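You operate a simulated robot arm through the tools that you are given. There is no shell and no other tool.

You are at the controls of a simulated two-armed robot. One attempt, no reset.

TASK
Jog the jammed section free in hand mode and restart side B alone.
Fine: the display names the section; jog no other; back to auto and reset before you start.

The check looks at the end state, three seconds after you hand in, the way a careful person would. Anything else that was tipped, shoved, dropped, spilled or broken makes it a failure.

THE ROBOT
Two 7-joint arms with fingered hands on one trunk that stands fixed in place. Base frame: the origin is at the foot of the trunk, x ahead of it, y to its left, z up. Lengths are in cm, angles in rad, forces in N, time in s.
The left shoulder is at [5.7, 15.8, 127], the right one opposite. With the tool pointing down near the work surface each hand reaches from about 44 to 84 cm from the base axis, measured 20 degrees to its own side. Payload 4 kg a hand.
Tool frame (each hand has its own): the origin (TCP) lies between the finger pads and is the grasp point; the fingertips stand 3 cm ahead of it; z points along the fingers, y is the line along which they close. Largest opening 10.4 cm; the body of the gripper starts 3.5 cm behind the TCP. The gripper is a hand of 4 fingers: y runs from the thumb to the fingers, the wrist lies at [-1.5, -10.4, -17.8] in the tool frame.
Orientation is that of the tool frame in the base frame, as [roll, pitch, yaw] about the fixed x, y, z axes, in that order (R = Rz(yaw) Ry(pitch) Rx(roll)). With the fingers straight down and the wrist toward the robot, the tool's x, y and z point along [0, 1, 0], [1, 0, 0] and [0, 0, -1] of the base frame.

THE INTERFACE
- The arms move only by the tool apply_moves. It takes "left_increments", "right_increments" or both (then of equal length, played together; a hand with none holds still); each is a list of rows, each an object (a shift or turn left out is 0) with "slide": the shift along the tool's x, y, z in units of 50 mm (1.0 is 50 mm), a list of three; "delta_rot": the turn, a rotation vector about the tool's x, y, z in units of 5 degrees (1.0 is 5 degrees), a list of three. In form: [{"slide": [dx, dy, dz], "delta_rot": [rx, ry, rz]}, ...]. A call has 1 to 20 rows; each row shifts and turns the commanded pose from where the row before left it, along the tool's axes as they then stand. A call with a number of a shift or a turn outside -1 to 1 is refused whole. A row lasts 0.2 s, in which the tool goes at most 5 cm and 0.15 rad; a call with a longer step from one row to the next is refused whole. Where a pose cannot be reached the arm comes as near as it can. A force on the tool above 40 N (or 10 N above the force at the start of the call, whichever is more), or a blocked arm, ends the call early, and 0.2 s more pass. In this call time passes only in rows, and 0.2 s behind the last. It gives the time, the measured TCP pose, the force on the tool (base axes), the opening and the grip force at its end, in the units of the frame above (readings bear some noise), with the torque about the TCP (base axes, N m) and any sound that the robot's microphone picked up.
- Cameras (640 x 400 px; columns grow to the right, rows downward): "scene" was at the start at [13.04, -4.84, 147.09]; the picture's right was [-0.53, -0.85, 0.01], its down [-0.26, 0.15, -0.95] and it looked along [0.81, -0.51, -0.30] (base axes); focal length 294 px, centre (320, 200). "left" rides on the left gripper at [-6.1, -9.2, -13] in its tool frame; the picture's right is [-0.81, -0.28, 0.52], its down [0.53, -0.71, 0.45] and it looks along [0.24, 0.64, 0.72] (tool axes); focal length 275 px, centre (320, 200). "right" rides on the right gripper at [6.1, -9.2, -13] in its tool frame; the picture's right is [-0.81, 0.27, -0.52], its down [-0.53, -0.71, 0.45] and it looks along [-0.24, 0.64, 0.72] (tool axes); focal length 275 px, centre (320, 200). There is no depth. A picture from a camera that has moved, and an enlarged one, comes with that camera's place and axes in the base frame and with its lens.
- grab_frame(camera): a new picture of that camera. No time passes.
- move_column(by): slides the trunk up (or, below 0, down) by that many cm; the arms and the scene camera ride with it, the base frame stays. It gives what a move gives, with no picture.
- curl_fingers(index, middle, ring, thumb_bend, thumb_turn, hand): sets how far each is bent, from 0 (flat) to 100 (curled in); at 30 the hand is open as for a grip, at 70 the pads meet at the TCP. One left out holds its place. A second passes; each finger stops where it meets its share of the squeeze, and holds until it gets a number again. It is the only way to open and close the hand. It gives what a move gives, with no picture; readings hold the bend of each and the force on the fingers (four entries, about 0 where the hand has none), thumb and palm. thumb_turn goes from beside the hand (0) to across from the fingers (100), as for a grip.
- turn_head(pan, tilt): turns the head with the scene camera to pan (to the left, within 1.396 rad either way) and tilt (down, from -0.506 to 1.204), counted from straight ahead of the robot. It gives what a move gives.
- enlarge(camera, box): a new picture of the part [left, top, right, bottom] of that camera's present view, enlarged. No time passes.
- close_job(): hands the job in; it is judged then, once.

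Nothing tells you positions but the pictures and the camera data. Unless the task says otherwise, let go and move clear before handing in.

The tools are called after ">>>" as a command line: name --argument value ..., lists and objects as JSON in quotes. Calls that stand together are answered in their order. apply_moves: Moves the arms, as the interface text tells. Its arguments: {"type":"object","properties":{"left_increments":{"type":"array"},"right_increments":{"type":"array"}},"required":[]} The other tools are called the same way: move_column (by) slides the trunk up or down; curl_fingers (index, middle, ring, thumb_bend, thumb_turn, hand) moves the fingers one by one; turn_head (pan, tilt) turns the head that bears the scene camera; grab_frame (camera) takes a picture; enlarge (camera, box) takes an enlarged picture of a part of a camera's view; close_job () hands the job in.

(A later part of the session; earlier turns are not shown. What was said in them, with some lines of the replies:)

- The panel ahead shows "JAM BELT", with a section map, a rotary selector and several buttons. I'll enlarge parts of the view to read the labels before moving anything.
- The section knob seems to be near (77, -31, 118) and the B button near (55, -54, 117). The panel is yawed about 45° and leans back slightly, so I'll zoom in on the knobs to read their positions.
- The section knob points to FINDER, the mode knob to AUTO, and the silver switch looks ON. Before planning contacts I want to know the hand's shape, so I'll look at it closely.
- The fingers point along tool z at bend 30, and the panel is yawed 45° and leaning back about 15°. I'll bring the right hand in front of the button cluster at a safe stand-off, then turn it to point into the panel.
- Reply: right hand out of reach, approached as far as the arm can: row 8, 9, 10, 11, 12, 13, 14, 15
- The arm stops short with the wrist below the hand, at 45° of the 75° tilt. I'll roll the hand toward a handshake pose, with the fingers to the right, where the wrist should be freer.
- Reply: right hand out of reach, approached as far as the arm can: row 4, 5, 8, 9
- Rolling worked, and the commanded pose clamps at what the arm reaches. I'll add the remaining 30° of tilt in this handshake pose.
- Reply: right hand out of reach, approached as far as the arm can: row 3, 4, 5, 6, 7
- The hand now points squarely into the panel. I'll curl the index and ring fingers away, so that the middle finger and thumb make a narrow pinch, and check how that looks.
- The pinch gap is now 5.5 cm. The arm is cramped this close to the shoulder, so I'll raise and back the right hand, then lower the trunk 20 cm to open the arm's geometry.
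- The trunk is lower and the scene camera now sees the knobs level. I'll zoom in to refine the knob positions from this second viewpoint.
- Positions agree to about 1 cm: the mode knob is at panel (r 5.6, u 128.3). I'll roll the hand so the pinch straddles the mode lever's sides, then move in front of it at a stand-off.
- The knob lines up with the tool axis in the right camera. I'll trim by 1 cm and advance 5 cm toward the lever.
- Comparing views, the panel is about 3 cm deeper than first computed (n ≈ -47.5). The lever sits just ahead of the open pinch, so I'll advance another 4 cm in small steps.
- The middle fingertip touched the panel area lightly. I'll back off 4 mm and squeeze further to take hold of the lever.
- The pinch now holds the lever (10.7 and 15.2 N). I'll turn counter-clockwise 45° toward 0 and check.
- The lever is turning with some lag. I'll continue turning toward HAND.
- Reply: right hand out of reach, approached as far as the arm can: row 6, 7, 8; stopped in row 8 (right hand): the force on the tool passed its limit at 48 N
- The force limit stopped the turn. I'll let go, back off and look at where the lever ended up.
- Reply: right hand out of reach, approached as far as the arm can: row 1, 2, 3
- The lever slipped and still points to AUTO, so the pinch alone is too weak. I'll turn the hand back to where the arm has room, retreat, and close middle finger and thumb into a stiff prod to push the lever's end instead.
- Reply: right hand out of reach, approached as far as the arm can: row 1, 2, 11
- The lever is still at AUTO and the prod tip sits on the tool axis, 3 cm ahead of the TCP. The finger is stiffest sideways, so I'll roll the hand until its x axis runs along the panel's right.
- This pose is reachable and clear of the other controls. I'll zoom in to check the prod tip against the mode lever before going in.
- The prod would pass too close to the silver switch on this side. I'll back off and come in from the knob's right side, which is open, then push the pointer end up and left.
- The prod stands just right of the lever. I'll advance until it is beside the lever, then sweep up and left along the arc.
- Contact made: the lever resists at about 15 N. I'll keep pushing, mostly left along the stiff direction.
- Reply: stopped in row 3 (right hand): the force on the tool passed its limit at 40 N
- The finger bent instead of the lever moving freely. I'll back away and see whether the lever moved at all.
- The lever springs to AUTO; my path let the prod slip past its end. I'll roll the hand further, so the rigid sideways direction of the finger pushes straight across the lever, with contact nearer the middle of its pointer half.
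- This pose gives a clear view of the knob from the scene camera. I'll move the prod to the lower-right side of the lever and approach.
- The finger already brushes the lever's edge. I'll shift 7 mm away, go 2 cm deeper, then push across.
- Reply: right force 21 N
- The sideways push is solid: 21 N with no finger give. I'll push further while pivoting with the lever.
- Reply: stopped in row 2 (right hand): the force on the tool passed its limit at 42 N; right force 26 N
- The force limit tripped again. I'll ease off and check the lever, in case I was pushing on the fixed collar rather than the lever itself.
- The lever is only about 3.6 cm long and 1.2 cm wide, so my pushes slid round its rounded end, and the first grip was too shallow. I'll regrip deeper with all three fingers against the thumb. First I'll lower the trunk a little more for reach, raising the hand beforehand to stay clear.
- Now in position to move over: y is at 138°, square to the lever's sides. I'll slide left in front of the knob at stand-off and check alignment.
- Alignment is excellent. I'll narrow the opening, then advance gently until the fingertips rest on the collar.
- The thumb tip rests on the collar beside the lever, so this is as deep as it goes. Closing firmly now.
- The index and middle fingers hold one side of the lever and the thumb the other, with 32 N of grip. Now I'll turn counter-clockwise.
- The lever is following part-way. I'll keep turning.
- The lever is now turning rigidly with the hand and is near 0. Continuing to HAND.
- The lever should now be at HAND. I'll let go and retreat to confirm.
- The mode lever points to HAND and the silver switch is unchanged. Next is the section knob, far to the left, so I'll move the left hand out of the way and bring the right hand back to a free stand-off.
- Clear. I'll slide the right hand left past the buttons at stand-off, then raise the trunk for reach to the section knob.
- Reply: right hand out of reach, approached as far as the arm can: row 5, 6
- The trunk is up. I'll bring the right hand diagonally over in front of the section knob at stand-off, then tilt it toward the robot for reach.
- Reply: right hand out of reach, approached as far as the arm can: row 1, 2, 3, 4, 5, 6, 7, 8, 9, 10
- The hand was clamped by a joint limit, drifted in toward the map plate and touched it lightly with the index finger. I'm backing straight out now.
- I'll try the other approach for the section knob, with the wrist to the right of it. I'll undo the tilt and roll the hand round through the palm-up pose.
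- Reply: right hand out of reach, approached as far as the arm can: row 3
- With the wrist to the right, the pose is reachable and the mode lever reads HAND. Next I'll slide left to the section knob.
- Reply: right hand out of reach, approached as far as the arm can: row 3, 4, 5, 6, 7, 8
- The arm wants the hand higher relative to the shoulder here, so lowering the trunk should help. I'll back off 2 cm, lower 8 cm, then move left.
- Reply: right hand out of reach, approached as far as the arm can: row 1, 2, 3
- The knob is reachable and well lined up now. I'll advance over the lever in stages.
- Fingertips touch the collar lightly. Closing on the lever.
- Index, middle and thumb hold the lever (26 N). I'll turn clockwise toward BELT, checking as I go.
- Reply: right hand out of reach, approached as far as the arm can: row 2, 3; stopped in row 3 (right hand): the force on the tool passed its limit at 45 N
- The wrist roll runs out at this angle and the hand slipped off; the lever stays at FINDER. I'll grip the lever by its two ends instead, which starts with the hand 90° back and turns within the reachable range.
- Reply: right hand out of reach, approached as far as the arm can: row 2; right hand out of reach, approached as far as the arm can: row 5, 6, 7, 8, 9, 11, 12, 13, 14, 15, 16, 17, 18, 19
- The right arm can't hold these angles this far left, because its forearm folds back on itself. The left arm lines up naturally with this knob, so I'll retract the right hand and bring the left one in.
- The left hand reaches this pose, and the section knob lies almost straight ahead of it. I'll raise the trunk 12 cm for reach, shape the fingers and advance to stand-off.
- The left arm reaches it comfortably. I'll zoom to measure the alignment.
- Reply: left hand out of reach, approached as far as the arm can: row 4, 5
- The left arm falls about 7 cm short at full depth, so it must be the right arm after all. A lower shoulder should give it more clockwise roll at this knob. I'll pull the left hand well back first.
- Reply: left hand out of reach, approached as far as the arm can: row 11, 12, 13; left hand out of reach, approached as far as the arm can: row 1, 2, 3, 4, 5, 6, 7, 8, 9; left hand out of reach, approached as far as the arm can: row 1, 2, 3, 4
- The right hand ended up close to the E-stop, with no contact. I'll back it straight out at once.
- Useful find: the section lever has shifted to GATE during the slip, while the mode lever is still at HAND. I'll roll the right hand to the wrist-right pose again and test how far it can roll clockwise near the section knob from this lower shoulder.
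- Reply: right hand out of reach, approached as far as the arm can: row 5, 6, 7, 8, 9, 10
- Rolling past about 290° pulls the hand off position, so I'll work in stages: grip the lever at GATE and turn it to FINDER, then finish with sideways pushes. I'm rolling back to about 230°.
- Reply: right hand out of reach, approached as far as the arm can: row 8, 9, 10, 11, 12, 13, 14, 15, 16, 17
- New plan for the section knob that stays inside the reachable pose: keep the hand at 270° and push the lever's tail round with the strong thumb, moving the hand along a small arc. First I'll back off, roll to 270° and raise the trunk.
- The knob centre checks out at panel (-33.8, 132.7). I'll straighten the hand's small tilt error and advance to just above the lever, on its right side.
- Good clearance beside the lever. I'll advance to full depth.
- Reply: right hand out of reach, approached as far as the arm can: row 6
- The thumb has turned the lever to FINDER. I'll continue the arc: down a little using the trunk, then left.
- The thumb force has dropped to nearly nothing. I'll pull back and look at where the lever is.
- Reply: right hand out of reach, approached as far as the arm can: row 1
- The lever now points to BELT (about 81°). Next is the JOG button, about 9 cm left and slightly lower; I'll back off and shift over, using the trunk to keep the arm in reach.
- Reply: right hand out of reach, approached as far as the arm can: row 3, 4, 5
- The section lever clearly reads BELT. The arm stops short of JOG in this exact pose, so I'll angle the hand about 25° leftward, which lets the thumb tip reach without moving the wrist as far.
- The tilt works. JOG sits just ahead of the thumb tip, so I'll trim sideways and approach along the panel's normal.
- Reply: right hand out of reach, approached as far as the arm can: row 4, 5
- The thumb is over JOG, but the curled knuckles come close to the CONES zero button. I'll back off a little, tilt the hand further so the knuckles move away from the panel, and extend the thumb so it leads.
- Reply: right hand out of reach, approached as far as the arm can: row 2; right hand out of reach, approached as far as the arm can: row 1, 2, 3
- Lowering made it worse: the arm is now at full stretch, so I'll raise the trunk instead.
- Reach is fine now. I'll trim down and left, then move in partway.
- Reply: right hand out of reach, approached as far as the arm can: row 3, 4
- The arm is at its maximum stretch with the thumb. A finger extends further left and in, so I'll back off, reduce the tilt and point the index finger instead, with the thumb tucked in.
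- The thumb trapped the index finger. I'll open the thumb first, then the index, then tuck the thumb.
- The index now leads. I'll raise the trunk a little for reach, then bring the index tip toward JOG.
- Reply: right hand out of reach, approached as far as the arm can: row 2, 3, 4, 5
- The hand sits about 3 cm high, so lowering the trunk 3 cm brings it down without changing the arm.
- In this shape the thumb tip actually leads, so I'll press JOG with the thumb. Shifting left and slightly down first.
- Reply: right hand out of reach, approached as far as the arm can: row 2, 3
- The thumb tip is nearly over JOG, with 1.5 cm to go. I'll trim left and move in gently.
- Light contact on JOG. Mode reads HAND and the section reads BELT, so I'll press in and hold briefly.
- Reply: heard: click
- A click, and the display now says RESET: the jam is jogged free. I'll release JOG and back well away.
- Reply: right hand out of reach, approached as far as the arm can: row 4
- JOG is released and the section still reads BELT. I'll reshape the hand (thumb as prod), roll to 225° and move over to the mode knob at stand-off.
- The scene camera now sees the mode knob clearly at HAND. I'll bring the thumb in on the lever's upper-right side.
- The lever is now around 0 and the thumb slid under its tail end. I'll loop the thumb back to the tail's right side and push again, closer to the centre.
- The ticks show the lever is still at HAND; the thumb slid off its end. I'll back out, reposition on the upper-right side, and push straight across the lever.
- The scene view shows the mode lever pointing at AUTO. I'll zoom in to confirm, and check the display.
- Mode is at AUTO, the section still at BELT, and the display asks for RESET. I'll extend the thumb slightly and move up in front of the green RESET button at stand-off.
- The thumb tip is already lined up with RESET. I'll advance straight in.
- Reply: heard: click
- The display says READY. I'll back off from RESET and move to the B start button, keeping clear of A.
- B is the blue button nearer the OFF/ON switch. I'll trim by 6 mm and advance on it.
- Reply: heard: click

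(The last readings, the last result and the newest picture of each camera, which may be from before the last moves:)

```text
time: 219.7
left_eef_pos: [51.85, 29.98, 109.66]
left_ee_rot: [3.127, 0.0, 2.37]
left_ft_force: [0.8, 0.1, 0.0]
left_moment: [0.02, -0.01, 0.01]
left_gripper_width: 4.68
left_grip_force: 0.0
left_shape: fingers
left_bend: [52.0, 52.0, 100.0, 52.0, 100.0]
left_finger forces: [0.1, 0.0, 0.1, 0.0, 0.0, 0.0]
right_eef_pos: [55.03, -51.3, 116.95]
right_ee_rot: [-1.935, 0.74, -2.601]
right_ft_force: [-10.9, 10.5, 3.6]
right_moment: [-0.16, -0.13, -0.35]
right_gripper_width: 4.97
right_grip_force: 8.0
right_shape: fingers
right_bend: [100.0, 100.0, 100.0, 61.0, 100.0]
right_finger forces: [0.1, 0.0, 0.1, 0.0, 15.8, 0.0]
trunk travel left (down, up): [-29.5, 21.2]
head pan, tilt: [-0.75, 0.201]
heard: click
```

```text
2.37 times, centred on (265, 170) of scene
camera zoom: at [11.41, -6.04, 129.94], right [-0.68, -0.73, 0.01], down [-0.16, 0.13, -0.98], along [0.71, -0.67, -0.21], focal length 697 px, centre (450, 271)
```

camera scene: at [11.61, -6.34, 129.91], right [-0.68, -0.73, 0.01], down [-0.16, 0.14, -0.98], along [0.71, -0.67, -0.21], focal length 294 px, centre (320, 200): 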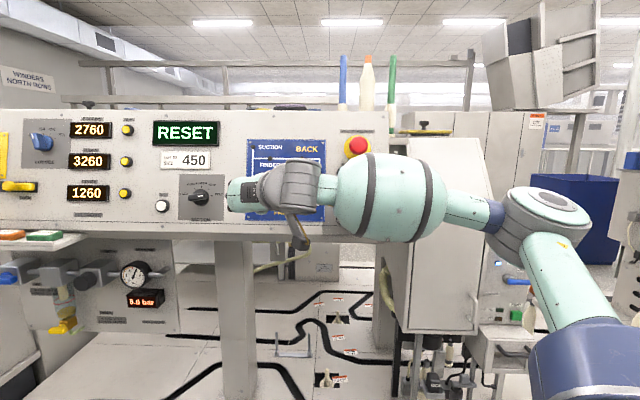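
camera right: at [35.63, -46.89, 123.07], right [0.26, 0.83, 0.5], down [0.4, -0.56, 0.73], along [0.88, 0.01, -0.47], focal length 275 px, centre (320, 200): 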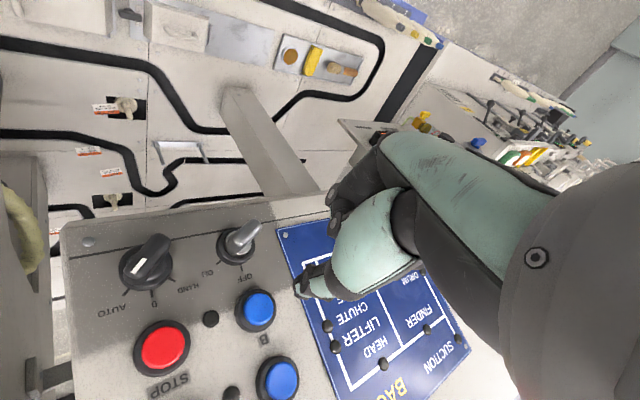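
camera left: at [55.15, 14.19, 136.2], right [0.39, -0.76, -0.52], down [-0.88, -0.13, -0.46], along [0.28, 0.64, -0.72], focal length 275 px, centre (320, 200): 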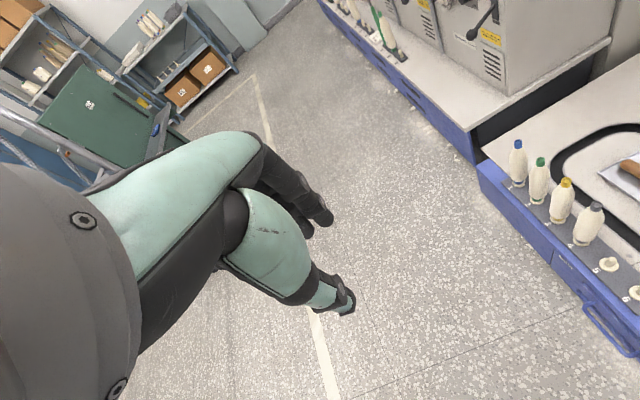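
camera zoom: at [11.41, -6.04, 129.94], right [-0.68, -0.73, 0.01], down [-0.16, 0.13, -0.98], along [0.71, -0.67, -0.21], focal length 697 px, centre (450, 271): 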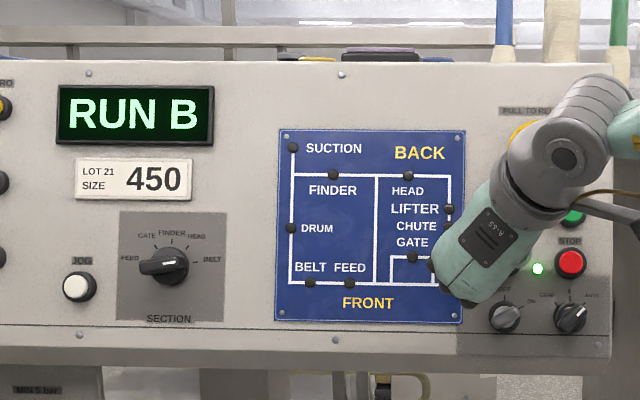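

RUN B shows, and the B lamp is lit. I'll back the hand straight out and move it well clear, then check the whole panel.

>>> apply_moves --right_increments '[{"slide": [0, 0, -0.3]}, {"slide": [0, 0, -0.4]}, {"slide": [0, 0, -0.4]}, {"slide": [0, 0, -0.5]}, {"slide": [0, -0.3, -0.3]}, {"slide": [0.2, -0.5, 0]}, {"slide": [0.2, -0.5, 0]}, {"slide": [0.2, -0.5, 0]}, {"slide": [0.2, -0.5, 0]}, {"slide": [0.2, -0.5, 0]}]'

>>> grab_frame --camera "scene"

>>> enlarge --camera "scene" --box '[130, 100, 400, 240]'

>>> enlarge --camera "scene" --box '[0, 90, 240, 240]'

```text
time: 221.9
left_eef_pos: [51.97, 29.82, 109.57]
left_ee_rot: [3.127, -0.004, 2.368]
left_ft_force: [0.5, 0.4, 0.6]
left_moment: [-0.01, 0.01, -0.01]
left_gripper_width: 4.71
left_grip_force: 0.0
left_shape: fingers
left_bend: [52.0, 52.0, 100.0, 52.0, 100.0]
left_finger forces: [0.2, 0.0, 0.0, 0.0, 0.0, 0.1]
right_eef_pos: [40.58, -55.77, 125.38]
right_ee_rot: [-1.939, 0.741, -2.603]
right_ft_force: [0.6, 0.4, 0.4]
right_moment: [0.0, 0.0, 0.02]
right_gripper_width: 5.03
right_grip_force: 0.2
right_shape: fingers
right_bend: [100.0, 100.0, 100.0, 60.0, 100.0]
right_finger forces: [0.0, 0.1, 0.1, 0.1, 0.1, 0.0]
trunk travel left (down, up): [-29.5, 21.2]
head pan, tilt: [-0.75, 0.201]
```

```text
taken
camera scene: at [11.63, -6.3, 129.91], right [-0.68, -0.73, 0.01], down [-0.16, 0.14, -0.98], along [0.71, -0.67, -0.21], focal length 294 px, centre (320, 200)
```

scene: 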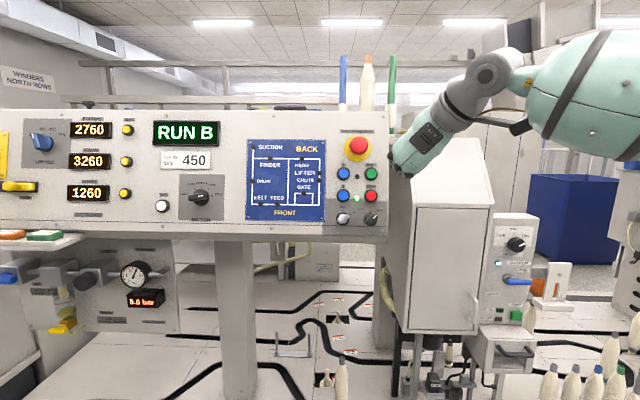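

```text
2.37 times, centred on (265, 170) of scene
camera zoom: at [11.63, -6.3, 129.91], right [-0.68, -0.73, 0.01], down [-0.16, 0.14, -0.98], along [0.71, -0.67, -0.21], focal length 697 px, centre (450, 271)
```

zoom: 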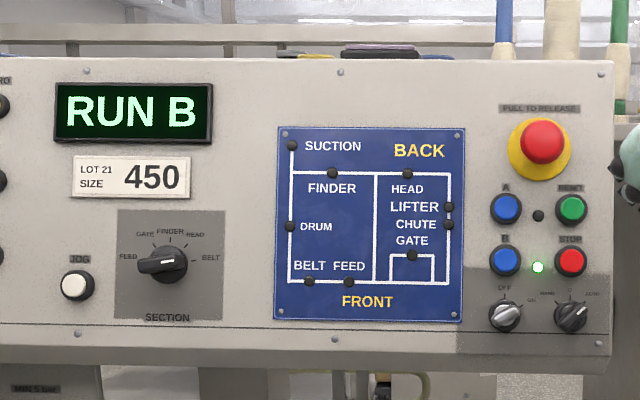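

```text
2.67 times, centred on (120, 165) of scene
camera zoom: at [11.63, -6.3, 129.91], right [-0.68, -0.73, 0.01], down [-0.16, 0.14, -0.98], along [0.71, -0.67, -0.21], focal length 784 px, centre (853, 293)
```

zoom: 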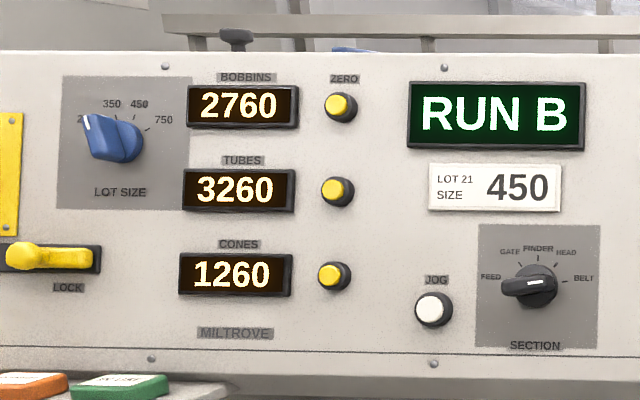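

The display shows RUN B and only the B lamp is lit. Mode is AUTO, the counters are unchanged and both hands are clear, so I'm handing in.

>>> close_job

```text
The job is handed in.
```

Side B is running again and side A was left off: the panel shows RUN B and only the B lamp is lit.

- **Jam:** the display named BELT. I switched the mode knob to HAND, set the section knob to BELT and pressed JOG once, and the display changed to RESET. No other section was jogged.
- **Restart:** I put the mode knob back to AUTO and pressed RESET, which gave READY. Then I pressed B.
- **Slips along the way:**
  - A failed grip moved the section knob from FINDER to GATE for a while, with JOG not pressed. It now stands at BELT.
  - The right index finger touched the section map plate lightly (about 8 N). I saw no mark or change.
- **Everything else:** the three counters, the ON switch, the lot size knob and the emergency stop look unchanged. Nothing was dropped or knocked over. Both hands are clear of the panel.
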